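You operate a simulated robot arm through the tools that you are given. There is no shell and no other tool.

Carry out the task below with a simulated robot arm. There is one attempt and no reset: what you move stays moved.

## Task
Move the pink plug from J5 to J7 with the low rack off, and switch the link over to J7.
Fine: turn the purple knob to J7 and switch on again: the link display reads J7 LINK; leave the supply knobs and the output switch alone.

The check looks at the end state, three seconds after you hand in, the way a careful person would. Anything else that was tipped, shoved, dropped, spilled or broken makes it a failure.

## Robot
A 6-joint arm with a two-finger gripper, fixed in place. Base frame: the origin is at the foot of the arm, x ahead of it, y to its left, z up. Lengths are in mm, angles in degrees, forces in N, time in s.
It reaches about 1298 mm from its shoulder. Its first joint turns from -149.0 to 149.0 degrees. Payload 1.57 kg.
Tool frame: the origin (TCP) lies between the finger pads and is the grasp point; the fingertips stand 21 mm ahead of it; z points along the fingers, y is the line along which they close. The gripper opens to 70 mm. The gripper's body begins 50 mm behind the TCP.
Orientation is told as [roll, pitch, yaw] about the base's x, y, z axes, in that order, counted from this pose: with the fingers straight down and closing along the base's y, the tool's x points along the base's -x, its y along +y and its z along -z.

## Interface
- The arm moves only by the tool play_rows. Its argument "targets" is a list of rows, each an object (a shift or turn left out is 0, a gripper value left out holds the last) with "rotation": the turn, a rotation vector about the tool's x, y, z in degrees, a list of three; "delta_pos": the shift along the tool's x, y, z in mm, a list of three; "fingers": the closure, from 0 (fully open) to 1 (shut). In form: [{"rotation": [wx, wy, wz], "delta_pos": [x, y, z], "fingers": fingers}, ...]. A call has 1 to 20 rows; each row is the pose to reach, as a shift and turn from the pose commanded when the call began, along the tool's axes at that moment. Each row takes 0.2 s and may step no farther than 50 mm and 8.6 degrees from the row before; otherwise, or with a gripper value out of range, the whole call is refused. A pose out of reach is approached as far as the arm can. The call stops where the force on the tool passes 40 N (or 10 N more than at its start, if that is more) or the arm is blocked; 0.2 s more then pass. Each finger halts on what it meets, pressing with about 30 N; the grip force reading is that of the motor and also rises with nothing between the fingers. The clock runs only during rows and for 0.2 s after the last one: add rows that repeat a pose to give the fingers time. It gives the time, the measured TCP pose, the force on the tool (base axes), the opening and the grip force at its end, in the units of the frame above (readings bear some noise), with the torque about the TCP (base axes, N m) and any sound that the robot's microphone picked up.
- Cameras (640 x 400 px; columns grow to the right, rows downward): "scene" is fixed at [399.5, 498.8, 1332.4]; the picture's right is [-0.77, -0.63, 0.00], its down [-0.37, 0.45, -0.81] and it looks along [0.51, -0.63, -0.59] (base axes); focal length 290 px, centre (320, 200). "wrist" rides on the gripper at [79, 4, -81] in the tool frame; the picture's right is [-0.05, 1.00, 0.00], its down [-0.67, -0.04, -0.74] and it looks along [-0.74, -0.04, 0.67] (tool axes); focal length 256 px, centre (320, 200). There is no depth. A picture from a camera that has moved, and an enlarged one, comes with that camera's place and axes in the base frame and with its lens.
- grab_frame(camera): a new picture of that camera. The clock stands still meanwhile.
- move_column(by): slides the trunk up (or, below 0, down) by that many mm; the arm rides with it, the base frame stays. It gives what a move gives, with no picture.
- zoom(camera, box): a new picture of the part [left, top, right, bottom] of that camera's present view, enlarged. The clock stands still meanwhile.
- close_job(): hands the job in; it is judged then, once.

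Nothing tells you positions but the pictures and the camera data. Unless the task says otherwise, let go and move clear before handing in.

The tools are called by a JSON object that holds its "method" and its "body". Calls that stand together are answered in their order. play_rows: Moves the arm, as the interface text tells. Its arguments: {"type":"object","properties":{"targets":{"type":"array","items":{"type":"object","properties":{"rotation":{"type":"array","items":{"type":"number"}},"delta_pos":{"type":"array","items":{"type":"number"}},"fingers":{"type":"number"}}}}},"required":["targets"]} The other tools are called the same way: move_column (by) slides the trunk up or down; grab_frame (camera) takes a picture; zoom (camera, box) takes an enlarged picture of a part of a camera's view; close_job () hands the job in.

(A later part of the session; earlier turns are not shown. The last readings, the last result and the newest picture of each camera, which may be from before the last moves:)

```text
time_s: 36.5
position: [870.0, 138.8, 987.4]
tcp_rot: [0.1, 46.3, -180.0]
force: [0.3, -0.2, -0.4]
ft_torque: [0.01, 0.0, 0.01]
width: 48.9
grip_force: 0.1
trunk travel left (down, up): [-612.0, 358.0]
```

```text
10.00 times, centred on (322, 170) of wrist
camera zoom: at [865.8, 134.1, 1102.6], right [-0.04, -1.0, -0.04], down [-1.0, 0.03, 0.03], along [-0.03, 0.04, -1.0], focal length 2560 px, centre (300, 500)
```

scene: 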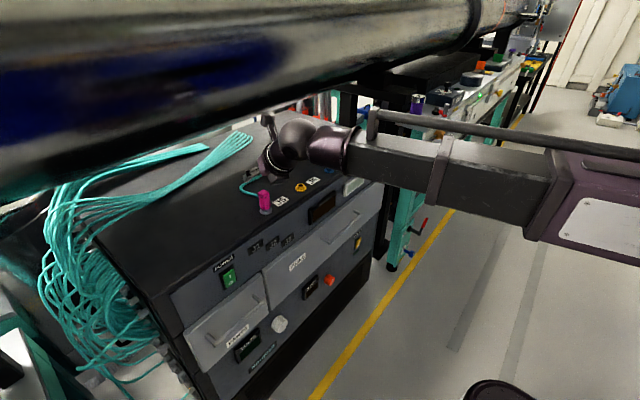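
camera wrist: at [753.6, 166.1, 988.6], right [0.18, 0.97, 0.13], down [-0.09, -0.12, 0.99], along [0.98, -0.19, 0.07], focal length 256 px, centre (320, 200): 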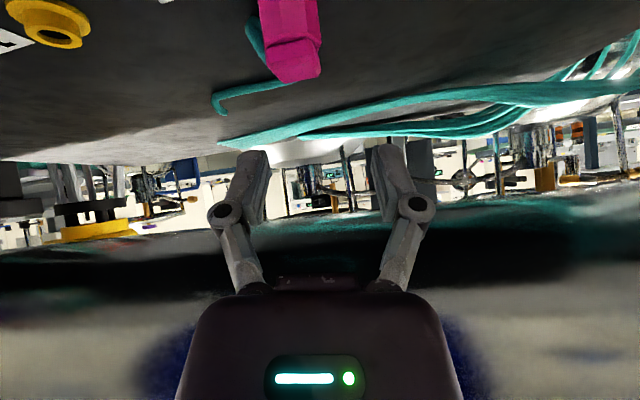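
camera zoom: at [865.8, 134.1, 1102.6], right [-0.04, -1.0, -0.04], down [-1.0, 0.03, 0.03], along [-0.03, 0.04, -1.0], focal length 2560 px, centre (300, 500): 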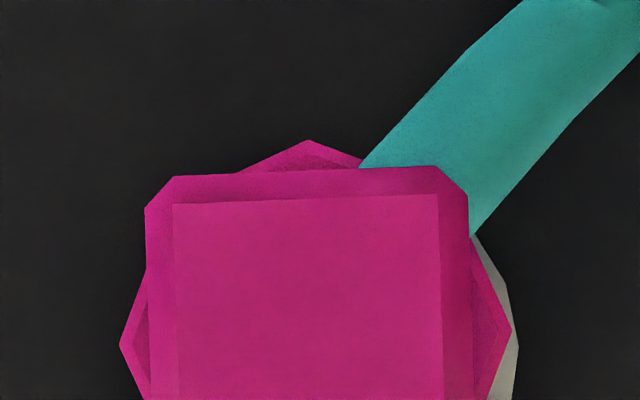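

The cable leaves at the plug's far right corner. I'll pull the TCP back about 10 mm so the fingertips end before the cable, grip the square upper part, and descend with the trunk.

{"method": "play_rows", "body": {"targets": [{"delta_pos": [-6.6, -1.2, -6.9]}, {"delta_pos": [-6.6, -1.2, -6.9]}]}}

{"method": "move_column", "body": {"by": -40}}

{"method": "zoom", "body": {"camera": "scene", "box": [220, 130, 316, 220]}}

{"method": "grab_frame", "body": {"camera": "wrist"}}

```text
time_s: 37.0
position: [861.7, 140.4, 988.5]
tcp_rot: [0.0, 46.4, -179.9]
force: [0.2, 0.7, -1.0]
ft_torque: [-0.02, -0.01, -0.01]
width: 48.9
grip_force: 0.1
trunk travel left (down, up): [-612.0, 358.0]
```

```text
time_s: 37.9
position: [861.0, 140.3, 950.0]
tcp_rot: [0.0, 46.4, -180.0]
force: [0.2, -0.3, 0.0]
ft_torque: [-0.02, 0.0, 0.03]
width: 49.2
grip_force: 0.0
trunk travel left (down, up): [-572.0, 398.0]
```

```text
4.44 times, centred on (268, 175) of scene
camera zoom: at [399.5, 498.8, 1332.4], right [-0.77, -0.63, 0.0], down [-0.37, 0.45, -0.81], along [0.51, -0.63, -0.59], focal length 1289 px, centre (551, 311)
```

zoom: 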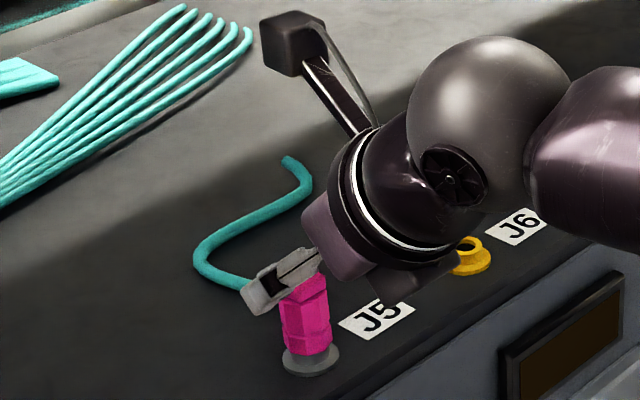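

```text
taken
camera wrist: at [856.9, 135.4, 1062.6], right [-0.04, -1.0, -0.04], down [-1.0, 0.03, 0.03], along [-0.03, 0.04, -1.0], focal length 256 px, centre (320, 200)
```

wrist: 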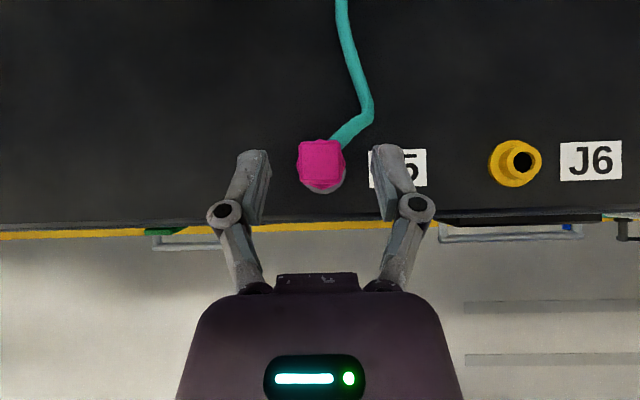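

{"method": "move_column", "body": {"by": -18.5}}

{"method": "zoom", "body": {"camera": "scene", "box": [230, 150, 300, 220]}}

{"method": "zoom", "body": {"camera": "wrist", "box": [220, 110, 420, 235]}}

```text
time_s: 38.5
position: [861.4, 140.6, 931.5]
tcp_rot: [0.0, 46.4, -179.9]
force: [-0.6, 0.5, -0.5]
ft_torque: [-0.02, -0.02, 0.0]
width: 48.9
grip_force: 0.1
trunk travel left (down, up): [-554.0, 416.0]
```

```text
5.71 times, centred on (265, 185) of scene
camera zoom: at [399.5, 498.8, 1332.4], right [-0.77, -0.63, 0.0], down [-0.37, 0.45, -0.81], along [0.51, -0.63, -0.59], focal length 1657 px, centre (634, 286)
```

zoom: 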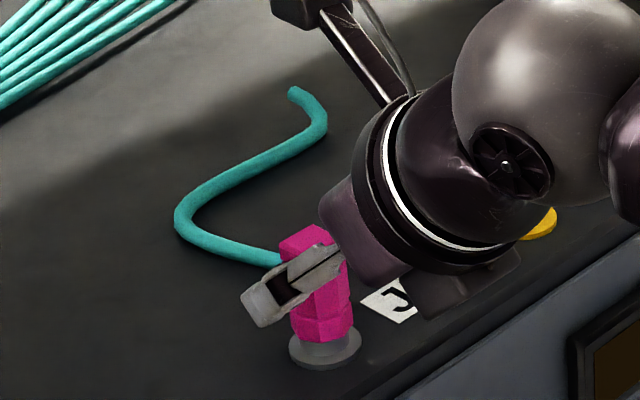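

```text
3.20 times, centred on (320, 172) of wrist
camera zoom: at [856.9, 135.4, 1044.1], right [-0.04, -1.0, -0.04], down [-1.0, 0.03, 0.03], along [-0.03, 0.04, -1.0], focal length 819 px, centre (320, 288)
```

zoom: 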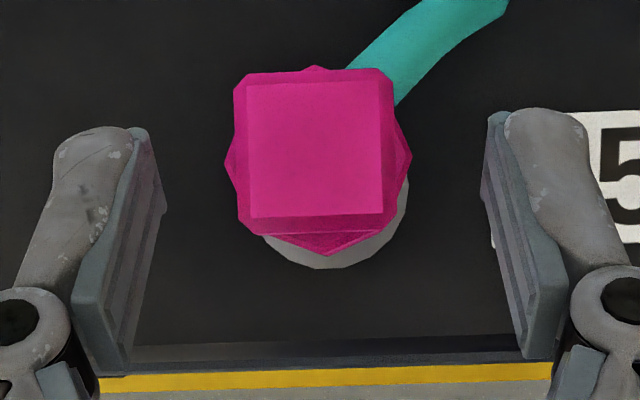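

The fingers straddle the square part, short of the cable. Closing the grip now.

{"method": "play_rows", "body": {"targets": [{"fingers": 0.6}, {"fingers": 1}, {"fingers": 1}, {"fingers": 1}]}}

{"method": "zoom", "body": {"camera": "scene", "box": [230, 150, 300, 220]}}

{"method": "zoom", "body": {"camera": "wrist", "box": [220, 110, 420, 235]}}

```text
time_s: 39.5
position: [860.7, 139.8, 929.6]
tcp_rot: [0.0, 46.4, -179.9]
force: [0.3, 1.9, 2.0]
ft_torque: [-0.02, -0.04, 0.0]
width: 25.5
grip_force: 29.8
trunk travel left (down, up): [-554.0, 416.0]
```

```text
5.71 times, centred on (265, 185) of scene
camera zoom: at [399.5, 498.8, 1332.4], right [-0.77, -0.63, 0.0], down [-0.37, 0.45, -0.81], along [0.51, -0.63, -0.59], focal length 1657 px, centre (634, 286)
```

zoom: 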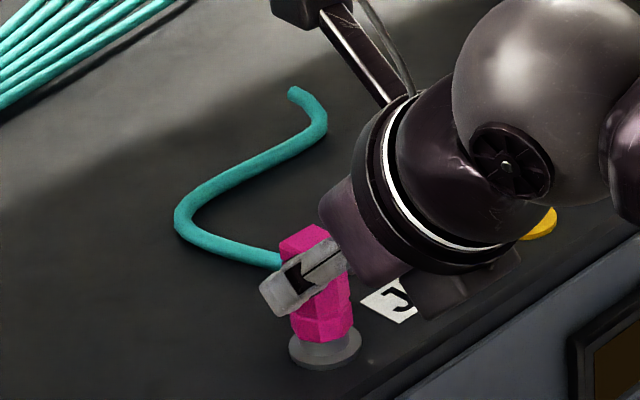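

```text
3.20 times, centred on (320, 172) of wrist
camera zoom: at [856.9, 135.4, 1044.2], right [-0.04, -1.0, -0.04], down [-1.0, 0.03, 0.03], along [-0.03, 0.04, -1.0], focal length 819 px, centre (320, 288)
```

zoom: 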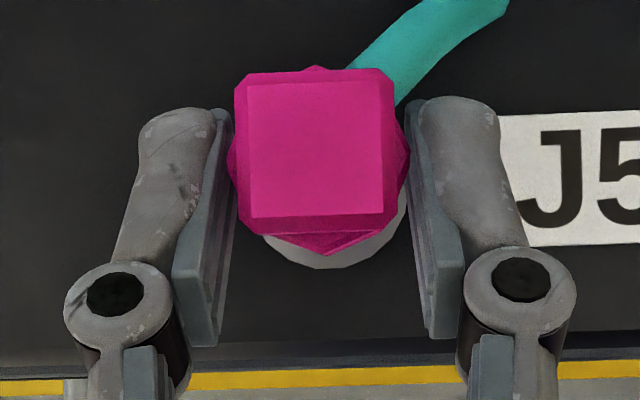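

Gripped at 25.5 mm. Now I'll pull straight up with the trunk, starting small.

{"method": "move_column", "body": {"by": 12}}

{"method": "zoom", "body": {"camera": "scene", "box": [230, 150, 300, 220]}}

{"method": "zoom", "body": {"camera": "wrist", "box": [220, 110, 420, 235]}}

```text
time_s: 40.1
position: [863.0, 140.5, 941.3]
tcp_rot: [0.1, 46.4, -179.9]
force: [-0.3, -0.6, -0.9]
ft_torque: [-0.01, -0.02, 0.02]
width: 25.6
grip_force: 30.2
trunk travel left (down, up): [-566.0, 404.0]
```

```text
5.71 times, centred on (265, 185) of scene
camera zoom: at [399.5, 498.8, 1332.4], right [-0.77, -0.63, 0.0], down [-0.37, 0.45, -0.81], along [0.51, -0.63, -0.59], focal length 1657 px, centre (634, 286)
```

zoom: 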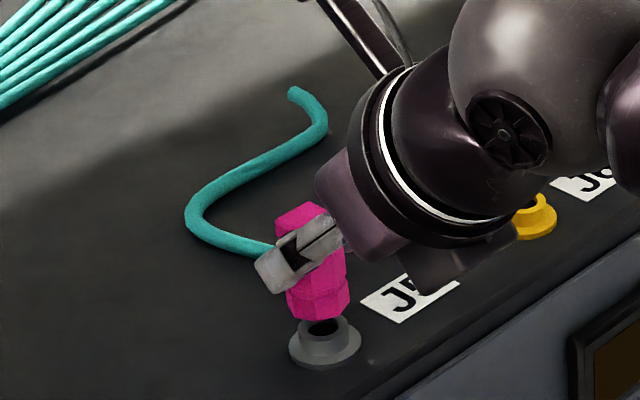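

```text
3.20 times, centred on (320, 172) of wrist
camera zoom: at [857.4, 135.5, 1055.9], right [-0.04, -1.0, -0.04], down [-1.0, 0.03, 0.03], along [-0.03, 0.04, -1.0], focal length 819 px, centre (320, 288)
```

zoom: 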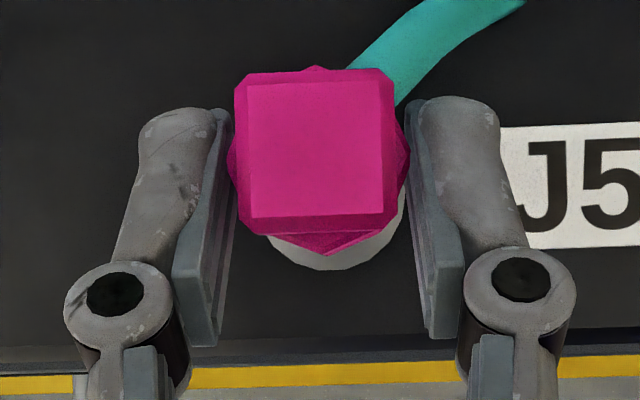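

The plug came free and the J5 hole is visible. I'll lift more and move toward J7, measuring the sockets on the way.

{"method": "move_column", "body": {"by": 45}}

{"method": "play_rows", "body": {"targets": [{"delta_pos": [0, 15, 0]}, {"delta_pos": [0, 30, 0]}, {"delta_pos": [0, 45, 0]}, {"delta_pos": [0, 60, 0]}, {"delta_pos": [0, 65, 0]}, {"delta_pos": [0, 65, 0]}]}}

{"method": "grab_frame", "body": {"camera": "wrist"}}

{"method": "grab_frame", "body": {"camera": "scene"}}

```text
time_s: 41.0
position: [861.9, 140.2, 987.1]
tcp_rot: [0.0, 46.4, -179.9]
force: [0.1, 0.3, -0.6]
ft_torque: [0.01, -0.03, -0.03]
width: 25.6
grip_force: 30.2
trunk travel left (down, up): [-611.0, 359.0]
```

```text
time_s: 42.4
position: [861.3, 75.9, 987.8]
tcp_rot: [0.0, 46.3, -179.9]
force: [0.5, -0.2, -1.2]
ft_torque: [0.0, 0.0, 0.03]
width: 25.6
grip_force: 30.7
trunk travel left (down, up): [-611.0, 359.0]
```

```text
taken
camera wrist: at [857.1, 71.0, 1101.0], right [-0.04, -1.0, -0.04], down [-1.0, 0.03, 0.03], along [-0.03, 0.04, -1.0], focal length 256 px, centre (320, 200)
```

wrist: 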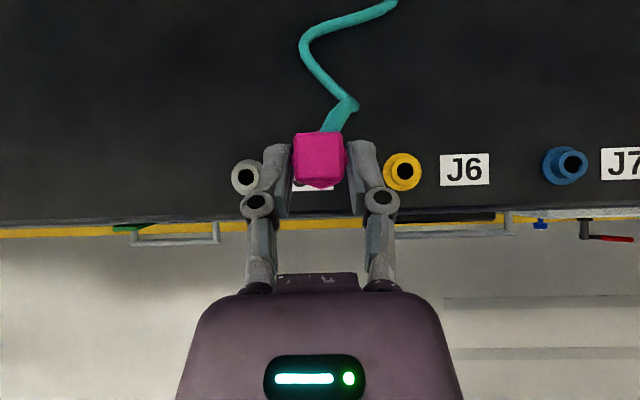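

```text
taken
```

scene: 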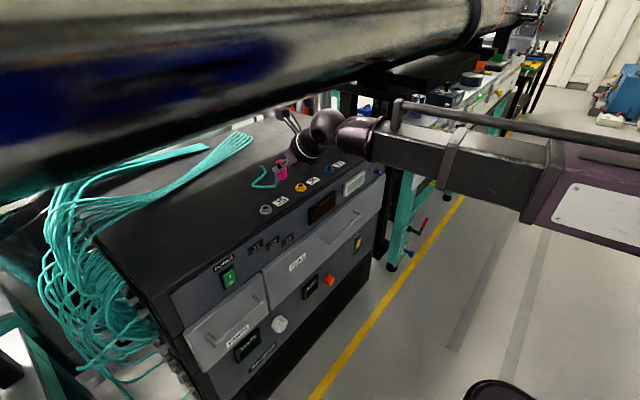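

All three sockets are visible in one frame, so I'll zoom for precise hole positions.

{"method": "zoom", "body": {"camera": "wrist", "box": [220, 140, 300, 190]}}

{"method": "zoom", "body": {"camera": "wrist", "box": [370, 140, 450, 190]}}

{"method": "zoom", "body": {"camera": "wrist", "box": [530, 140, 610, 190]}}

```text
8.00 times, centred on (260, 165) of wrist
camera zoom: at [857.1, 71.0, 1101.0], right [-0.04, -1.0, -0.04], down [-1.0, 0.03, 0.03], along [-0.03, 0.04, -1.0], focal length 2048 px, centre (800, 480)
```

zoom: 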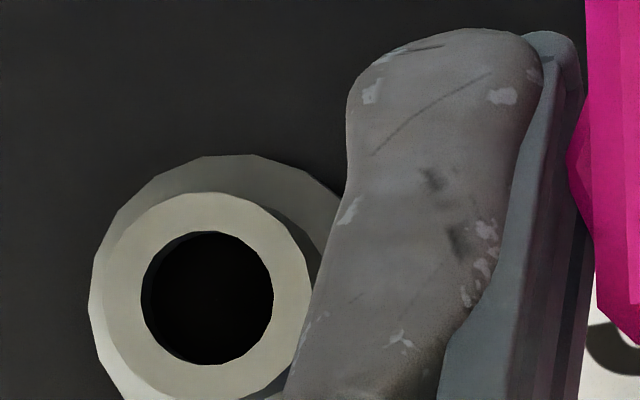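

```text
8.00 times, centred on (410, 165) of wrist
camera zoom: at [857.1, 71.0, 1101.0], right [-0.04, -1.0, -0.04], down [-1.0, 0.03, 0.03], along [-0.03, 0.04, -1.0], focal length 2048 px, centre (-400, 480)
```

zoom: 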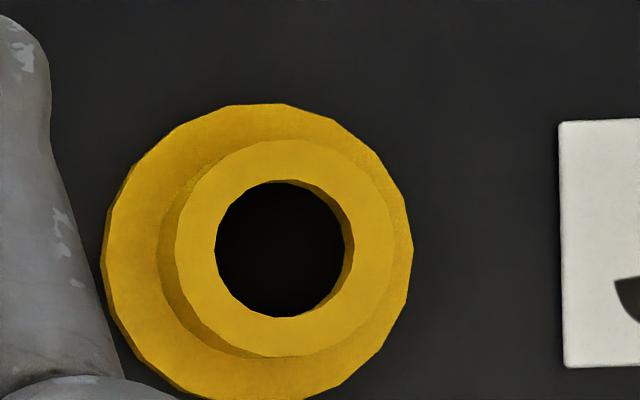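

```text
8.00 times, centred on (570, 165) of wrist
camera zoom: at [857.1, 71.0, 1101.0], right [-0.04, -1.0, -0.04], down [-1.0, 0.03, 0.03], along [-0.03, 0.04, -1.0], focal length 2048 px, centre (-1680, 480)
```

zoom: 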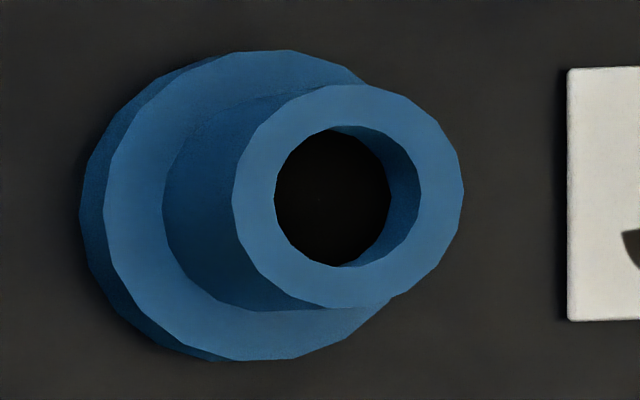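

The sockets are evenly spaced about 130 mm apart, so J5→J7 is 260 mm along -y. I'll move the remaining 195 mm at height.

{"method": "play_rows", "body": {"targets": [{"delta_pos": [0, 20, 0]}, {"delta_pos": [0, 40, 0]}, {"delta_pos": [0, 60, 0]}, {"delta_pos": [0, 80, 0]}, {"delta_pos": [0, 100, 0]}, {"delta_pos": [0, 120, 0]}, {"delta_pos": [0, 140, 0]}, {"delta_pos": [0, 160, 0]}, {"delta_pos": [0, 180, 0]}, {"delta_pos": [0, 190, 0]}, {"delta_pos": [0, 195, 0]}, {"delta_pos": [0, 195, 0]}]}}

{"method": "grab_frame", "body": {"camera": "wrist"}}

{"method": "grab_frame", "body": {"camera": "scene"}}

```text
time_s: 45.0
position: [870.6, -37.2, 990.1]
tcp_rot: [1.5, 47.1, 174.4]
force: [-0.8, 0.0, -1.2]
ft_torque: [-0.03, -0.01, 0.03]
width: 25.6
grip_force: 29.7
out of reach, approached as far as the arm can: row 2, 3, 4, 5, 6, 7, 8, 9, 10, 11, 12
trunk travel left (down, up): [-611.0, 359.0]
```

```text
taken
camera wrist: at [864.1, -39.2, 1102.8], right [-0.15, -0.99, -0.02], down [-0.99, 0.15, 0.02], along [-0.01, 0.02, -1.0], focal length 256 px, centre (320, 200)
```

wrist: 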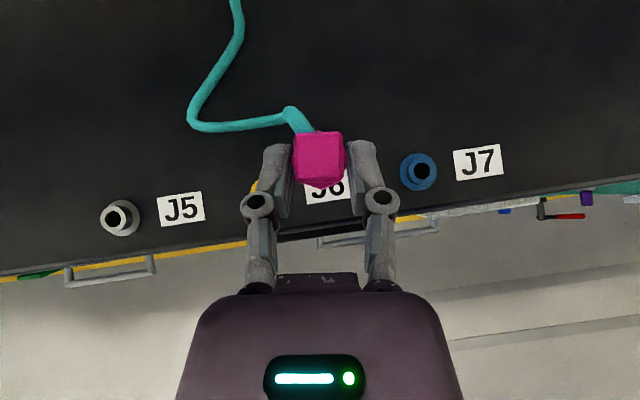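

```text
taken
```

scene: 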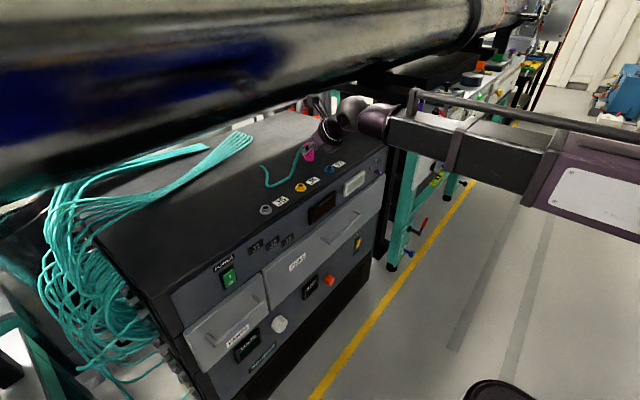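

The arm stopped short because of a wrist limit at zero heading this far to -y. Rotating the tool heading by about -12° along with the base swing keeps the wrist joints in range, and a round plug and socket shouldn't mind yaw.

{"method": "play_rows", "body": {"targets": [{"rotation": [-0.53, -0.13, 0.73], "delta_pos": [-0.34, 13.5, 0.4]}, {"rotation": [-1.05, -0.25, 1.46], "delta_pos": [-0.69, 27, 0.8]}, {"rotation": [-1.58, -0.38, 2.19], "delta_pos": [-1.03, 40.5, 1.2]}, {"rotation": [-2.1, -0.5, 2.9], "delta_pos": [-1.37, 54, 1.6]}, {"rotation": [-2.63, -0.63, 3.64], "delta_pos": [-1.72, 67.5, 2.0]}, {"rotation": [-3.16, -0.75, 4.37], "delta_pos": [-2.06, 81.06, 2.41]}, {"rotation": [-3.16, -0.75, 4.37], "delta_pos": [-2.06, 81.06, 2.41]}]}}

{"method": "grab_frame", "body": {"camera": "wrist"}}

{"method": "grab_frame", "body": {"camera": "scene"}}

```text
time_s: 46.6
position: [860.1, -115.5, 987.4]
tcp_rot: [0.1, 46.5, 167.6]
force: [0.0, 0.1, 0.1]
ft_torque: [-0.01, -0.01, -0.02]
width: 25.7
grip_force: 29.4
trunk travel left (down, up): [-611.0, 359.0]
```

```text
taken
camera wrist: at [854.7, -120.3, 1101.3], right [-0.25, -0.97, -0.04], down [-0.97, 0.25, 0.03], along [-0.02, 0.04, -1.0], focal length 256 px, centre (320, 200)
```

wrist: 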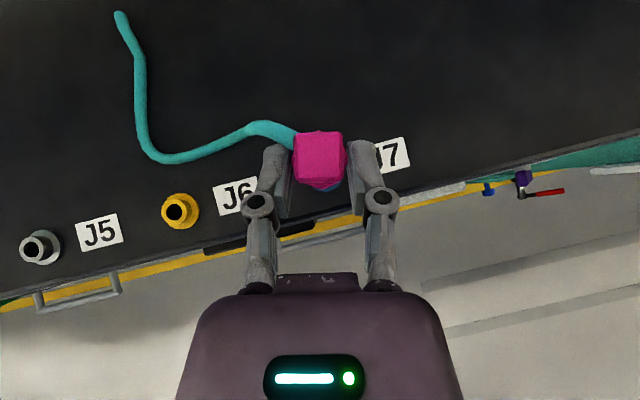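

```text
taken
```

scene: 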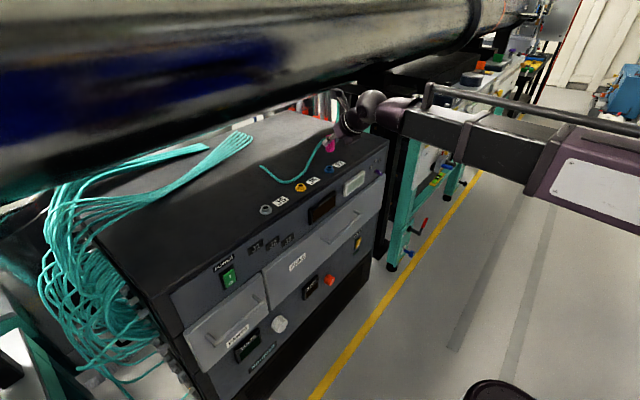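

The pose was reached. From the camera data the plug axis is about (868.9, -119.0) against J7 at (870.8, -120), so I'll apply that small correction, lower to just above the socket and check.

{"method": "play_rows", "body": {"targets": [{"delta_pos": [1.43, 0.57, 1.5]}, {"delta_pos": [1.43, 0.57, 1.5]}]}}

{"method": "move_column", "body": {"by": -38}}

{"method": "zoom", "body": {"camera": "wrist", "box": [220, 110, 420, 235]}}

{"method": "zoom", "body": {"camera": "scene", "box": [295, 125, 365, 185]}}

```text
time_s: 47.2
position: [861.0, -116.5, 987.7]
tcp_rot: [0.1, 46.5, 167.5]
force: [0.3, -0.1, -0.3]
ft_torque: [0.01, 0.02, -0.01]
width: 25.6
grip_force: 30.0
trunk travel left (down, up): [-611.0, 359.0]
```

```text
time_s: 48.0
position: [861.8, -117.6, 950.2]
tcp_rot: [0.1, 46.5, 167.6]
force: [-0.7, -0.7, -0.7]
ft_torque: [-0.01, 0.04, -0.01]
width: 25.8
grip_force: 30.0
trunk travel left (down, up): [-573.0, 397.0]
```

```text
3.20 times, centred on (320, 172) of wrist
camera zoom: at [856.4, -120.5, 1063.4], right [-0.25, -0.97, -0.04], down [-0.97, 0.25, 0.03], along [-0.02, 0.04, -1.0], focal length 819 px, centre (320, 288)
```

zoom: 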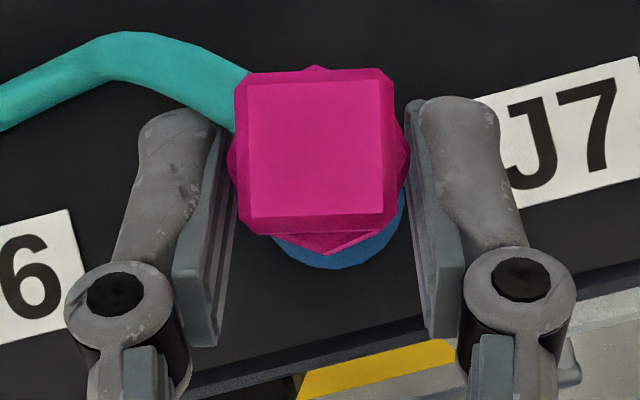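

```text
6.67 times, centred on (330, 155) of scene
camera zoom: at [399.5, 498.8, 1332.4], right [-0.77, -0.63, 0.0], down [-0.37, 0.45, -0.81], along [0.51, -0.63, -0.59], focal length 1933 px, centre (253, 500)
```

zoom: 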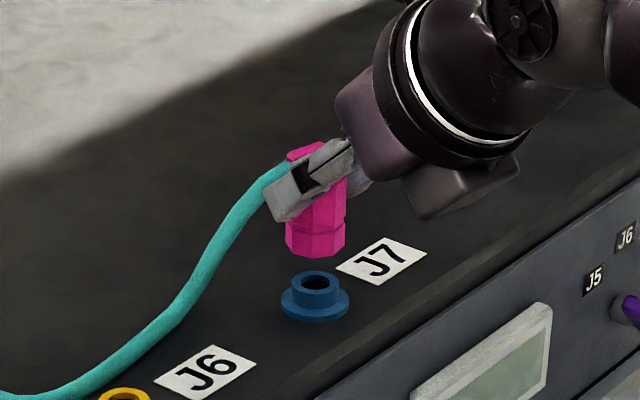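

The scene view shows the plug directly above J7. I'll lower to the same height as my J5 reference picture and compare.

{"method": "move_column", "body": {"by": -8.5}}

{"method": "zoom", "body": {"camera": "wrist", "box": [220, 110, 420, 235]}}

{"method": "zoom", "body": {"camera": "scene", "box": [295, 125, 365, 185]}}

```text
time_s: 48.6
position: [862.5, -116.9, 942.0]
tcp_rot: [0.1, 46.6, 167.6]
force: [-1.7, 0.1, -0.7]
ft_torque: [-0.03, -0.01, -0.03]
width: 25.6
grip_force: 29.9
trunk travel left (down, up): [-564.0, 406.0]
```

```text
3.20 times, centred on (320, 172) of wrist
camera zoom: at [856.5, -120.5, 1054.9], right [-0.25, -0.97, -0.04], down [-0.97, 0.25, 0.03], along [-0.02, 0.04, -1.0], focal length 819 px, centre (320, 288)
```

zoom: 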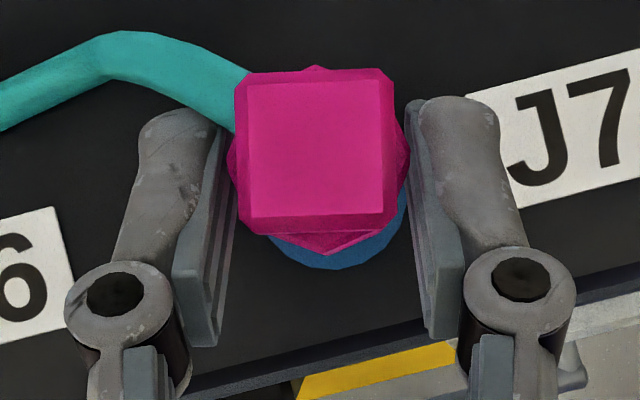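

```text
6.67 times, centred on (330, 155) of scene
camera zoom: at [399.5, 498.8, 1332.4], right [-0.77, -0.63, 0.0], down [-0.37, 0.45, -0.81], along [0.51, -0.63, -0.59], focal length 1933 px, centre (253, 500)
```

zoom: 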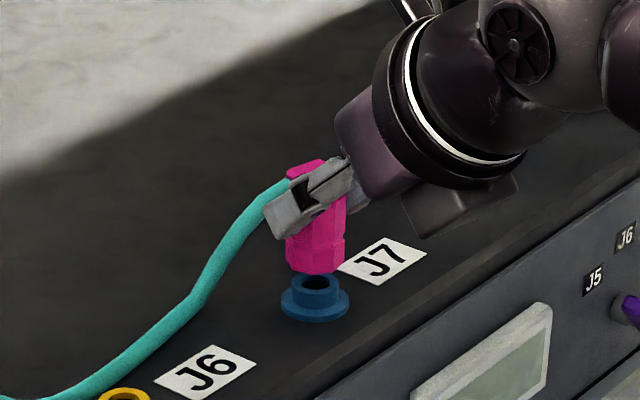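

This matches the J5 reference almost exactly, so the plug is aligned. I'll insert with small trunk steps and watch the force.

{"method": "move_column", "body": {"by": -5}}

{"method": "zoom", "body": {"camera": "scene", "box": [295, 125, 365, 185]}}

```text
time_s: 49.1
position: [862.3, -116.7, 936.4]
tcp_rot: [0.1, 46.4, 167.6]
force: [-0.2, -0.4, -0.2]
ft_torque: [0.0, 0.0, -0.03]
width: 25.4
grip_force: 30.5
trunk travel left (down, up): [-559.0, 411.0]
```

```text
6.67 times, centred on (330, 155) of scene
camera zoom: at [399.5, 498.8, 1332.4], right [-0.77, -0.63, 0.0], down [-0.37, 0.45, -0.81], along [0.51, -0.63, -0.59], focal length 1933 px, centre (253, 500)
```

zoom: 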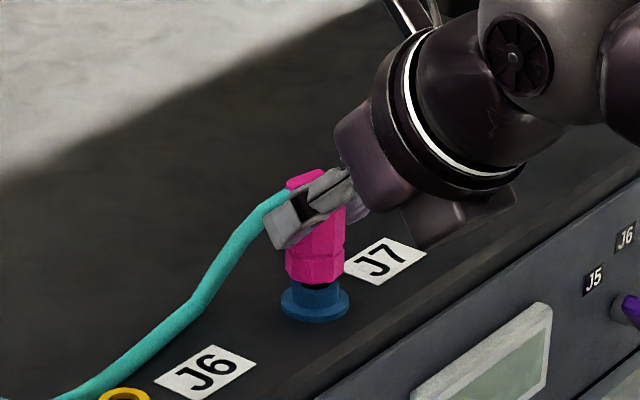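

{"method": "move_column", "body": {"by": -3}}

{"method": "move_column", "body": {"by": -2}}

{"method": "zoom", "body": {"camera": "scene", "box": [295, 125, 365, 185]}}

```text
time_s: 49.7
position: [862.9, -116.6, 933.1]
tcp_rot: [0.2, 46.4, 167.6]
force: [-0.9, -0.8, -4.2]
ft_torque: [-0.01, 0.07, -0.01]
width: 25.5
grip_force: 30.1
trunk travel left (down, up): [-556.0, 414.0]
```

```text
time_s: 50.2
position: [861.2, -117.4, 931.4]
tcp_rot: [0.0, 46.5, 167.6]
force: [-1.1, -0.6, -1.7]
ft_torque: [0.02, 0.04, -0.01]
width: 25.6
grip_force: 30.2
trunk travel left (down, up): [-554.0, 416.0]
```

```text
6.67 times, centred on (330, 155) of scene
camera zoom: at [399.5, 498.8, 1332.4], right [-0.77, -0.63, 0.0], down [-0.37, 0.45, -0.81], along [0.51, -0.63, -0.59], focal length 1933 px, centre (253, 500)
```

zoom: 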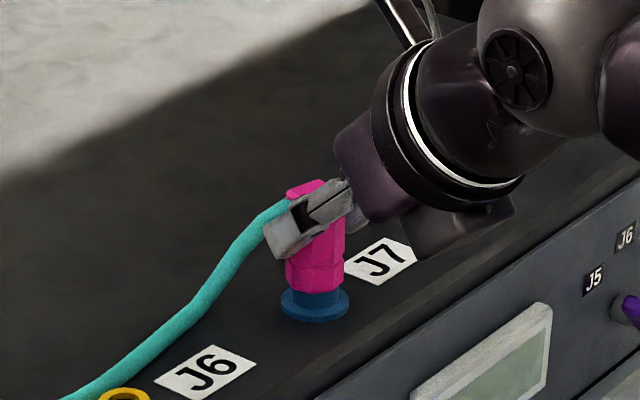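

The plug is back at its seated height, with a small force peak that passed. I'll press a touch more to confirm it bottoms out.

{"method": "move_column", "body": {"by": -1}}

{"method": "move_column", "body": {"by": -1}}

{"method": "zoom", "body": {"camera": "scene", "box": [295, 125, 365, 185]}}

{"method": "zoom", "body": {"camera": "wrist", "box": [220, 110, 420, 235]}}

```text
time_s: 50.7
position: [861.7, -117.0, 930.2]
tcp_rot: [0.2, 46.6, 167.5]
force: [1.2, -0.2, 2.0]
ft_torque: [-0.07, -0.01, -0.03]
width: 25.6
grip_force: 30.3
trunk travel left (down, up): [-553.0, 417.0]
```

```text
time_s: 51.2
position: [860.5, -116.5, 930.1]
tcp_rot: [0.0, 46.7, 167.6]
force: [2.5, -2.5, 12.5]
ft_torque: [-0.08, -0.22, 0.04]
width: 25.8
grip_force: 30.1
trunk travel left (down, up): [-552.0, 418.0]
```

```text
6.67 times, centred on (330, 155) of scene
camera zoom: at [399.5, 498.8, 1332.4], right [-0.77, -0.63, 0.0], down [-0.37, 0.45, -0.81], along [0.51, -0.63, -0.59], focal length 1933 px, centre (253, 500)
```

zoom: 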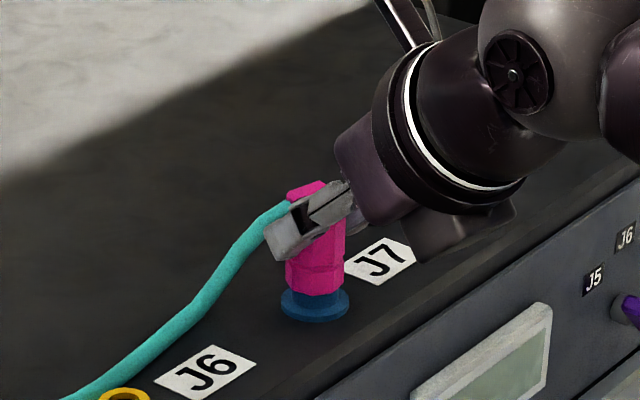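

```text
3.20 times, centred on (320, 172) of wrist
camera zoom: at [855.9, -120.5, 1044.1], right [-0.25, -0.97, -0.04], down [-0.97, 0.25, 0.03], along [-0.02, 0.04, -1.0], focal length 819 px, centre (320, 288)
```

zoom: 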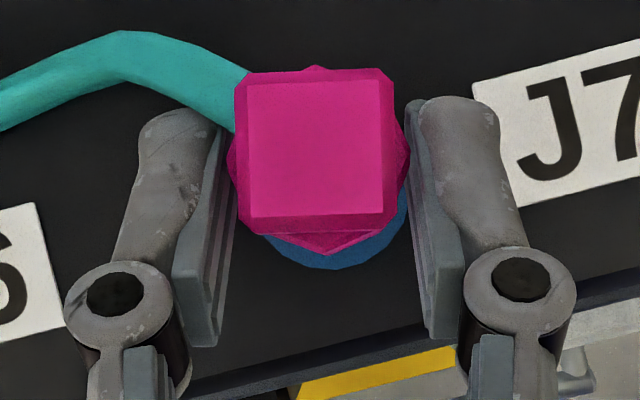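

The plug bottoms out at 12.5 N with no further travel, so it is seated. I'll relax 1 mm, open the fingers, and back straight out horizontally so the cable isn't caught.

{"method": "move_column", "body": {"by": 1}}

{"method": "play_rows", "body": {"targets": [{"fingers": 0.45}, {"fingers": 0.45}, {"fingers": 0.45}]}}

{"method": "zoom", "body": {"camera": "scene", "box": [295, 125, 365, 185]}}

{"method": "zoom", "body": {"camera": "wrist", "box": [220, 110, 420, 235]}}

```text
time_s: 51.7
position: [861.6, -116.6, 930.6]
tcp_rot: [0.1, 46.5, 167.6]
force: [1.9, -0.7, 6.2]
ft_torque: [-0.07, -0.13, -0.03]
width: 25.5
grip_force: 30.2
trunk travel left (down, up): [-553.0, 417.0]
```

```text
time_s: 52.5
position: [861.6, -117.4, 930.0]
tcp_rot: [0.0, 46.4, 167.6]
force: [0.0, -0.4, -0.8]
ft_torque: [-0.01, 0.0, -0.03]
width: 38.6
grip_force: 0.0
trunk travel left (down, up): [-553.0, 417.0]
```

```text
6.67 times, centred on (330, 155) of scene
camera zoom: at [399.5, 498.8, 1332.4], right [-0.77, -0.63, 0.0], down [-0.37, 0.45, -0.81], along [0.51, -0.63, -0.59], focal length 1933 px, centre (253, 500)
```

zoom: 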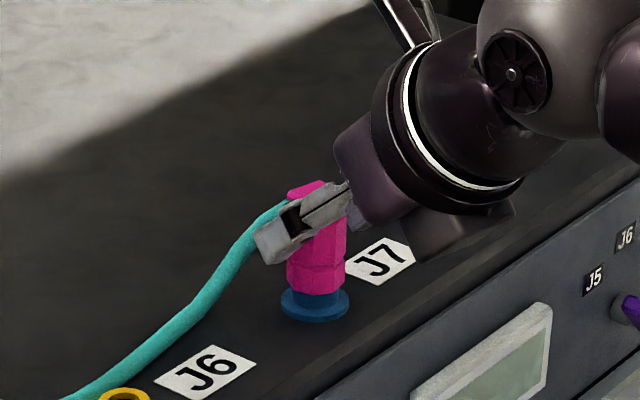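

```text
3.20 times, centred on (320, 172) of wrist
camera zoom: at [856.5, -120.5, 1043.8], right [-0.25, -0.97, -0.04], down [-0.97, 0.25, 0.03], along [-0.02, 0.04, -1.0], focal length 819 px, centre (320, 288)
```

zoom: 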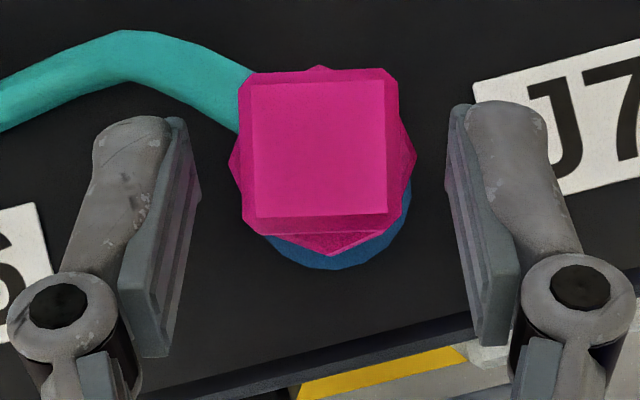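

The plug stands upright in J7 and is released. Backing out horizontally, then raising.

{"method": "play_rows", "body": {"targets": [{"delta_pos": [-13.8, 0, -14.5]}, {"delta_pos": [-27.6, 0, -29]}, {"delta_pos": [-41.4, 0, -43.4]}, {"delta_pos": [-55.2, 0, -57.9]}]}}

{"method": "move_column", "body": {"by": 120}}

{"method": "grab_frame", "body": {"camera": "wrist"}}

{"method": "grab_frame", "body": {"camera": "scene"}}

{"method": "zoom", "body": {"camera": "scene", "box": [295, 125, 395, 215]}}

```text
time_s: 53.5
position: [782.6, -100.2, 930.6]
tcp_rot: [0.1, 46.5, 167.6]
force: [0.6, -0.4, -0.5]
ft_torque: [-0.03, 0.0, 0.01]
width: 38.6
grip_force: 0.1
trunk travel left (down, up): [-553.0, 417.0]
```

```text
time_s: 55.0
position: [782.5, -99.4, 1050.4]
tcp_rot: [0.2, 46.5, 167.7]
force: [0.8, -0.6, 0.1]
ft_torque: [0.01, 0.01, -0.03]
width: 38.5
grip_force: 0.0
trunk travel left (down, up): [-673.0, 297.0]
```

```text
taken
camera wrist: at [778.0, -103.5, 1163.7], right [-0.25, -0.97, -0.04], down [-0.97, 0.25, 0.03], along [-0.02, 0.04, -1.0], focal length 256 px, centre (320, 200)
```

wrist: 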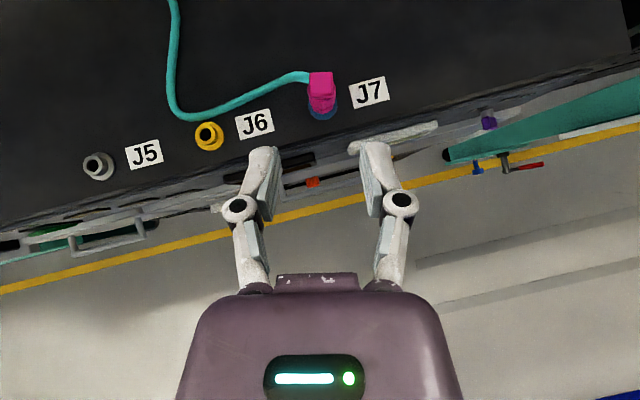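

```text
taken
```

scene: 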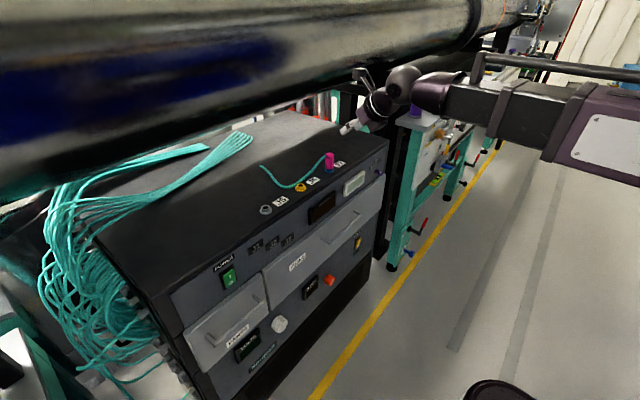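

```text
4.44 times, centred on (345, 170) of scene
camera zoom: at [399.5, 498.8, 1332.4], right [-0.77, -0.63, 0.0], down [-0.37, 0.45, -0.81], along [0.51, -0.63, -0.59], focal length 1289 px, centre (209, 333)
```

zoom: 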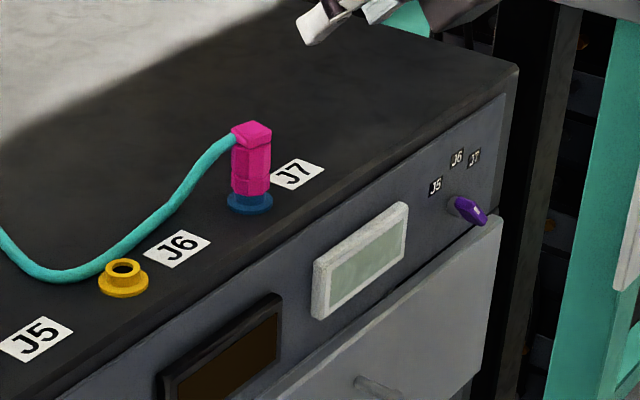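

The plug is seated in J7. Now for the knob: I need the tool horizontal and unrolled, with wrist room to twist. I'll pitch up about the wrist while backing away from the rack and pipe.

{"method": "play_rows", "body": {"targets": [{"rotation": [0, 7.25, 0], "delta_pos": [16.4, 0, -8.7]}, {"rotation": [0, 14.5, 0], "delta_pos": [32.5, 0, -20.4]}, {"rotation": [0, 21.75, 0], "delta_pos": [47.9, 0, -34.9]}, {"rotation": [0, 29, 0], "delta_pos": [62.1, 0, -52.2]}, {"rotation": [0, 36.25, 0], "delta_pos": [74.9, 0, -72.0]}, {"rotation": [0, 43.5, 0], "delta_pos": [85.9, 0, -94.2]}]}}

{"method": "grab_frame", "body": {"camera": "wrist"}}

{"method": "grab_frame", "body": {"camera": "scene"}}

```text
time_s: 56.4
position: [776.2, -99.0, 1173.0]
tcp_rot: [-7.2, 88.2, 160.2]
force: [0.0, 0.0, 0.9]
ft_torque: [0.0, 0.02, -0.02]
width: 38.6
grip_force: 0.1
out of reach, approached as far as the arm can: row 6
trunk travel left (down, up): [-673.0, 297.0]
```

```text
taken
camera wrist: at [698.6, -86.7, 1254.4], right [-0.22, -0.97, -0.06], down [-0.74, 0.2, -0.64], along [0.64, -0.1, -0.76], focal length 256 px, centre (320, 200)
```

wrist: 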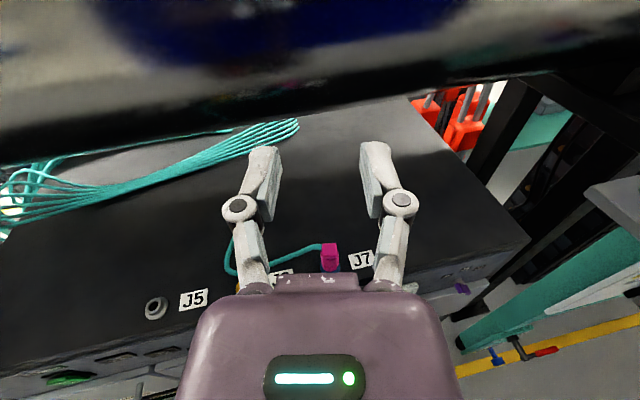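

```text
taken
```

scene: 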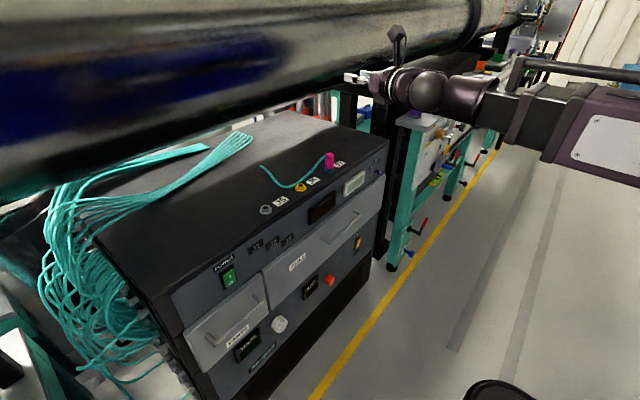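

Horizontal now. I'll stay high and move to the knob's side (y≈-343), turning the heading back to straight ahead, to see what the wrist allows with the camera still on top.

{"method": "play_rows", "body": {"targets": [{"rotation": [1.05, 0.15, 0], "delta_pos": [0.6, 20.5, 1.5]}, {"rotation": [2.1, 0.3, 0], "delta_pos": [1.2, 41, 3]}, {"rotation": [3.15, 0.45, 0], "delta_pos": [1.8, 61.5, 4.5]}, {"rotation": [4.2, 0.6, 0], "delta_pos": [2.4, 82, 6]}, {"rotation": [5.25, 0.75, 0], "delta_pos": [3, 102.5, 7.5]}, {"rotation": [6.3, 0.9, 0], "delta_pos": [3.6, 123, 9]}, {"rotation": [7.35, 1.05, 0], "delta_pos": [4.2, 143.5, 10.5]}, {"rotation": [8.4, 1.2, 0], "delta_pos": [4.8, 164, 12]}, {"rotation": [9.45, 1.35, 0], "delta_pos": [5.4, 184.5, 13.5]}, {"rotation": [10.5, 1.5, 0], "delta_pos": [6, 205, 15]}, {"rotation": [11.55, 1.65, 0], "delta_pos": [6.6, 225.5, 16.5]}, {"rotation": [12.6, 1.8, 0], "delta_pos": [7.3, 246, 18.1]}]}}

{"method": "grab_frame", "body": {"camera": "wrist"}}

{"method": "grab_frame", "body": {"camera": "scene"}}

```text
time_s: 59.0
position: [741.6, -343.5, 1183.9]
tcp_rot: [170.5, 88.3, -9.5]
force: [0.2, 0.3, -0.2]
ft_torque: [0.0, 0.0, -0.02]
width: 38.3
grip_force: 0.0
out of reach, approached as far as the arm can: row 1, 2, 3, 4, 5, 6, 7, 8, 9, 10, 11, 12
trunk travel left (down, up): [-673.0, 297.0]
```

```text
taken
camera wrist: at [658.5, -349.1, 1260.8], right [0.0, -1.0, -0.05], down [-0.73, 0.03, -0.69], along [0.69, 0.04, -0.72], focal length 256 px, centre (320, 200)
```

wrist: 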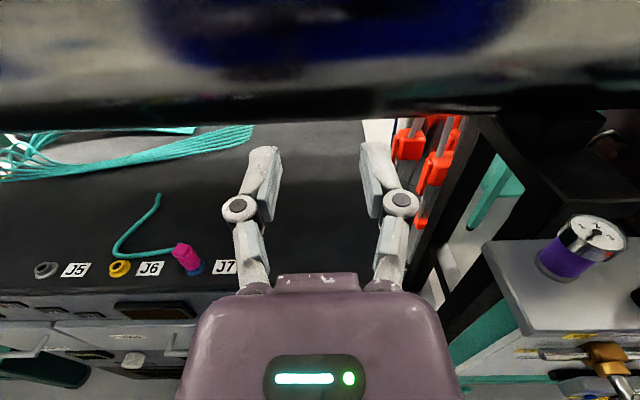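

```text
taken
```

scene: 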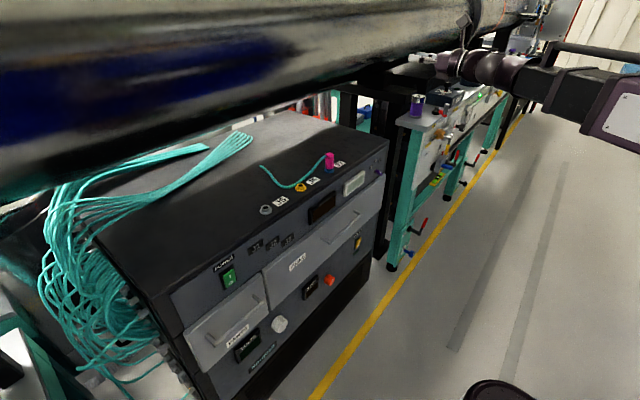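

Heading 0 with the camera on top works here. I'll lower to get a good look at the knob.

{"method": "move_column", "body": {"by": -270}}

{"method": "grab_frame", "body": {"camera": "wrist"}}

{"method": "grab_frame", "body": {"camera": "scene"}}

```text
time_s: 61.8
position: [742.0, -344.7, 914.4]
tcp_rot: [170.1, 88.2, -9.8]
force: [0.4, -0.5, -0.7]
ft_torque: [0.01, -0.01, 0.02]
width: 38.4
grip_force: 0.2
trunk travel left (down, up): [-403.0, 567.0]
```

```text
taken
camera wrist: at [658.5, -348.5, 990.9], right [0.0, -1.0, -0.05], down [-0.73, 0.03, -0.69], along [0.69, 0.04, -0.72], focal length 256 px, centre (320, 200)
```

wrist: 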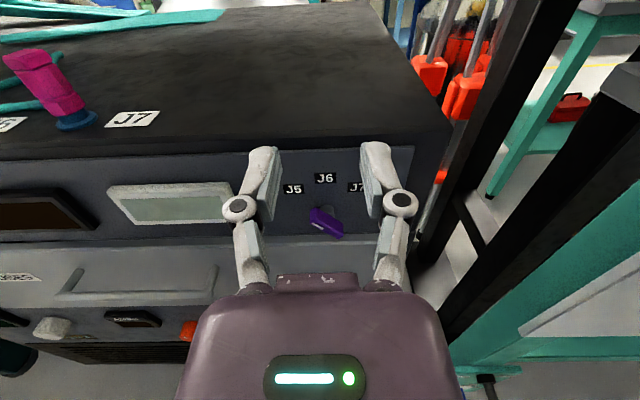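

```text
taken
```

scene: 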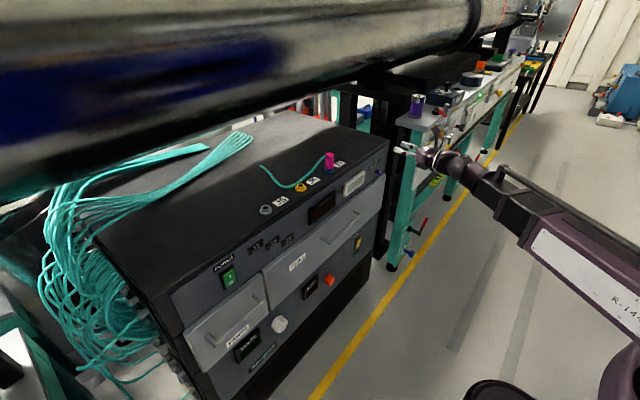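

{"method": "zoom", "body": {"camera": "wrist", "box": [272, 165, 384, 245]}}

{"method": "zoom", "body": {"camera": "scene", "box": [350, 148, 398, 188]}}

```text
5.00 times, centred on (328, 205) of wrist
camera zoom: at [658.5, -348.5, 990.9], right [0.0, -1.0, -0.05], down [-0.73, 0.03, -0.69], along [0.69, 0.04, -0.72], focal length 1280 px, centre (280, 175)
```

zoom: 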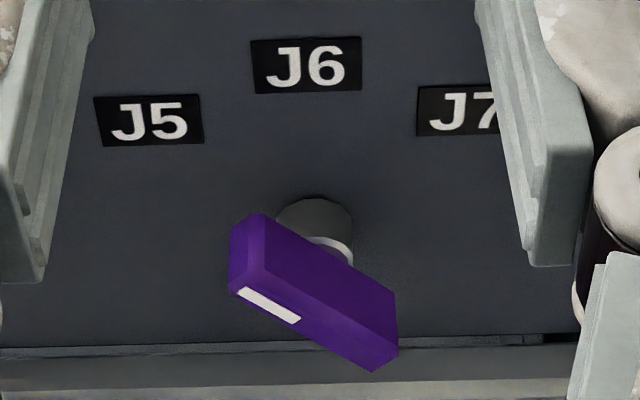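

```text
10.00 times, centred on (374, 168) of scene
camera zoom: at [399.5, 498.8, 1332.4], right [-0.77, -0.63, 0.0], down [-0.37, 0.45, -0.81], along [0.51, -0.63, -0.59], focal length 2900 px, centre (-220, 520)
```

zoom: 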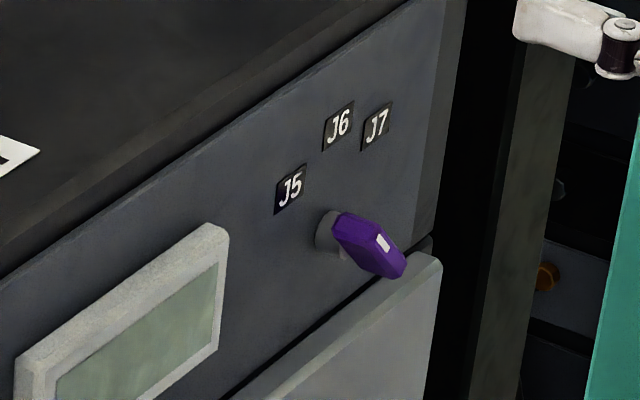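

The bar's white mark points to J5 at 45° up-left, and the labels sit at -45°/0°/+45°, so I need a 90° clockwise turn. The bar is centred at about (803–818, -344.5, 796). I'll level the tool, then test rolling -45° at this height.

{"method": "play_rows", "body": {"targets": [{"rotation": [0, -1.7, 0], "delta_pos": [-5.5, 0, 0]}]}}

{"method": "play_rows", "body": {"targets": [{"rotation": [0, 0, -7.5]}, {"rotation": [0, 0, -15]}, {"rotation": [0, 0, -22.5]}, {"rotation": [0, 0, -30]}, {"rotation": [0, 0, -37.5]}, {"rotation": [0, 0, -45]}]}}

{"method": "grab_frame", "body": {"camera": "wrist"}}

```text
time_s: 62.2
position: [742.8, -344.0, 907.8]
tcp_rot: [70.7, 89.6, -109.2]
force: [-0.1, -0.4, -0.2]
ft_torque: [0.02, 0.01, 0.01]
width: 38.3
grip_force: 0.1
trunk travel left (down, up): [-403.0, 567.0]
```

```text
time_s: 63.6
position: [742.2, -344.5, 908.3]
tcp_rot: [89.9, 44.5, -90.1]
force: [-0.1, -0.1, -0.5]
ft_torque: [-0.01, 0.0, 0.01]
width: 38.6
grip_force: 0.1
trunk travel left (down, up): [-403.0, 567.0]
```

```text
taken
camera wrist: at [661.3, -291.1, 967.1], right [0.0, -0.74, 0.67], down [-0.75, -0.45, -0.49], along [0.67, -0.5, -0.55], focal length 256 px, centre (320, 200)
```

wrist: 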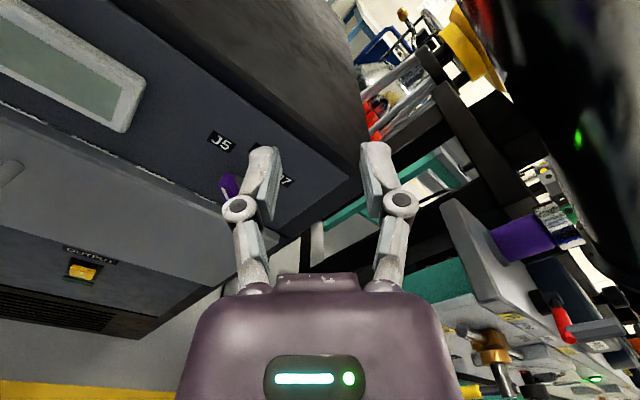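

Roll -45° is feasible. I'll test that the full +90° sweep is feasible here in free air before touching the knob, then return.

{"method": "play_rows", "body": {"targets": [{"rotation": [0, 0, 8.5]}, {"rotation": [0, 0, 17]}, {"rotation": [0, 0, 25.5]}, {"rotation": [0, 0, 34]}, {"rotation": [0, 0, 42.5]}, {"rotation": [0, 0, 51]}, {"rotation": [0, 0, 59.5]}, {"rotation": [0, 0, 68]}, {"rotation": [0, 0, 76.5]}, {"rotation": [0, 0, 85]}, {"rotation": [0, 0, 93]}, {"rotation": [0, 0, 98]}]}}

{"method": "grab_frame", "body": {"camera": "wrist"}}

{"method": "grab_frame", "body": {"camera": "scene"}}

```text
time_s: 66.2
position: [741.8, -343.2, 908.9]
tcp_rot: [-90.0, 37.2, 90.1]
force: [-0.1, 0.0, 0.0]
ft_torque: [0.01, 0.0, 0.02]
width: 38.4
grip_force: 0.1
trunk travel left (down, up): [-403.0, 567.0]
```

```text
taken
camera wrist: at [661.1, -411.0, 953.1], right [0.0, -0.56, -0.83], down [-0.75, 0.55, -0.37], along [0.67, 0.62, -0.42], focal length 256 px, centre (320, 200)
```

wrist: 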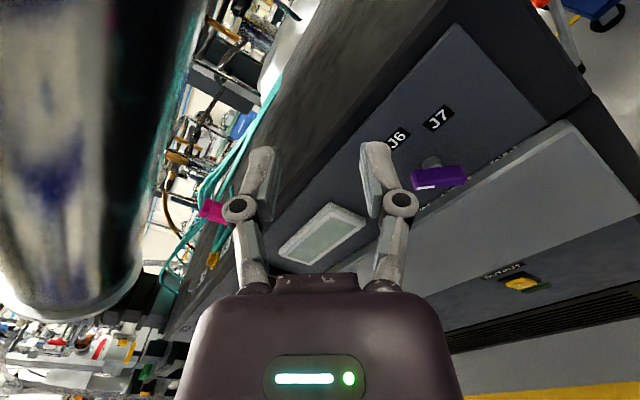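

```text
taken
```

scene: 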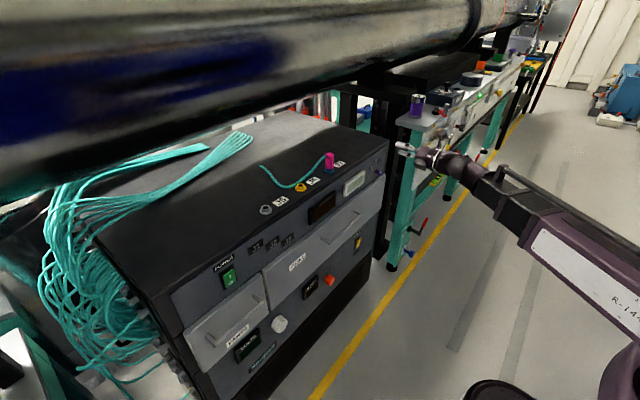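

The full sweep is feasible. This side view also helps pin down the knob's position.

{"method": "zoom", "body": {"camera": "wrist", "box": [376, 120, 504, 200]}}

```text
5.00 times, centred on (440, 160) of wrist
camera zoom: at [661.1, -411.0, 953.1], right [0.0, -0.56, -0.83], down [-0.75, 0.55, -0.37], along [0.67, 0.62, -0.42], focal length 1280 px, centre (-280, 400)
```

zoom: 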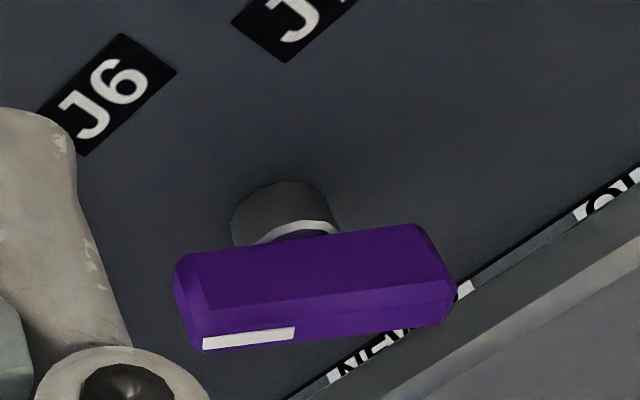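

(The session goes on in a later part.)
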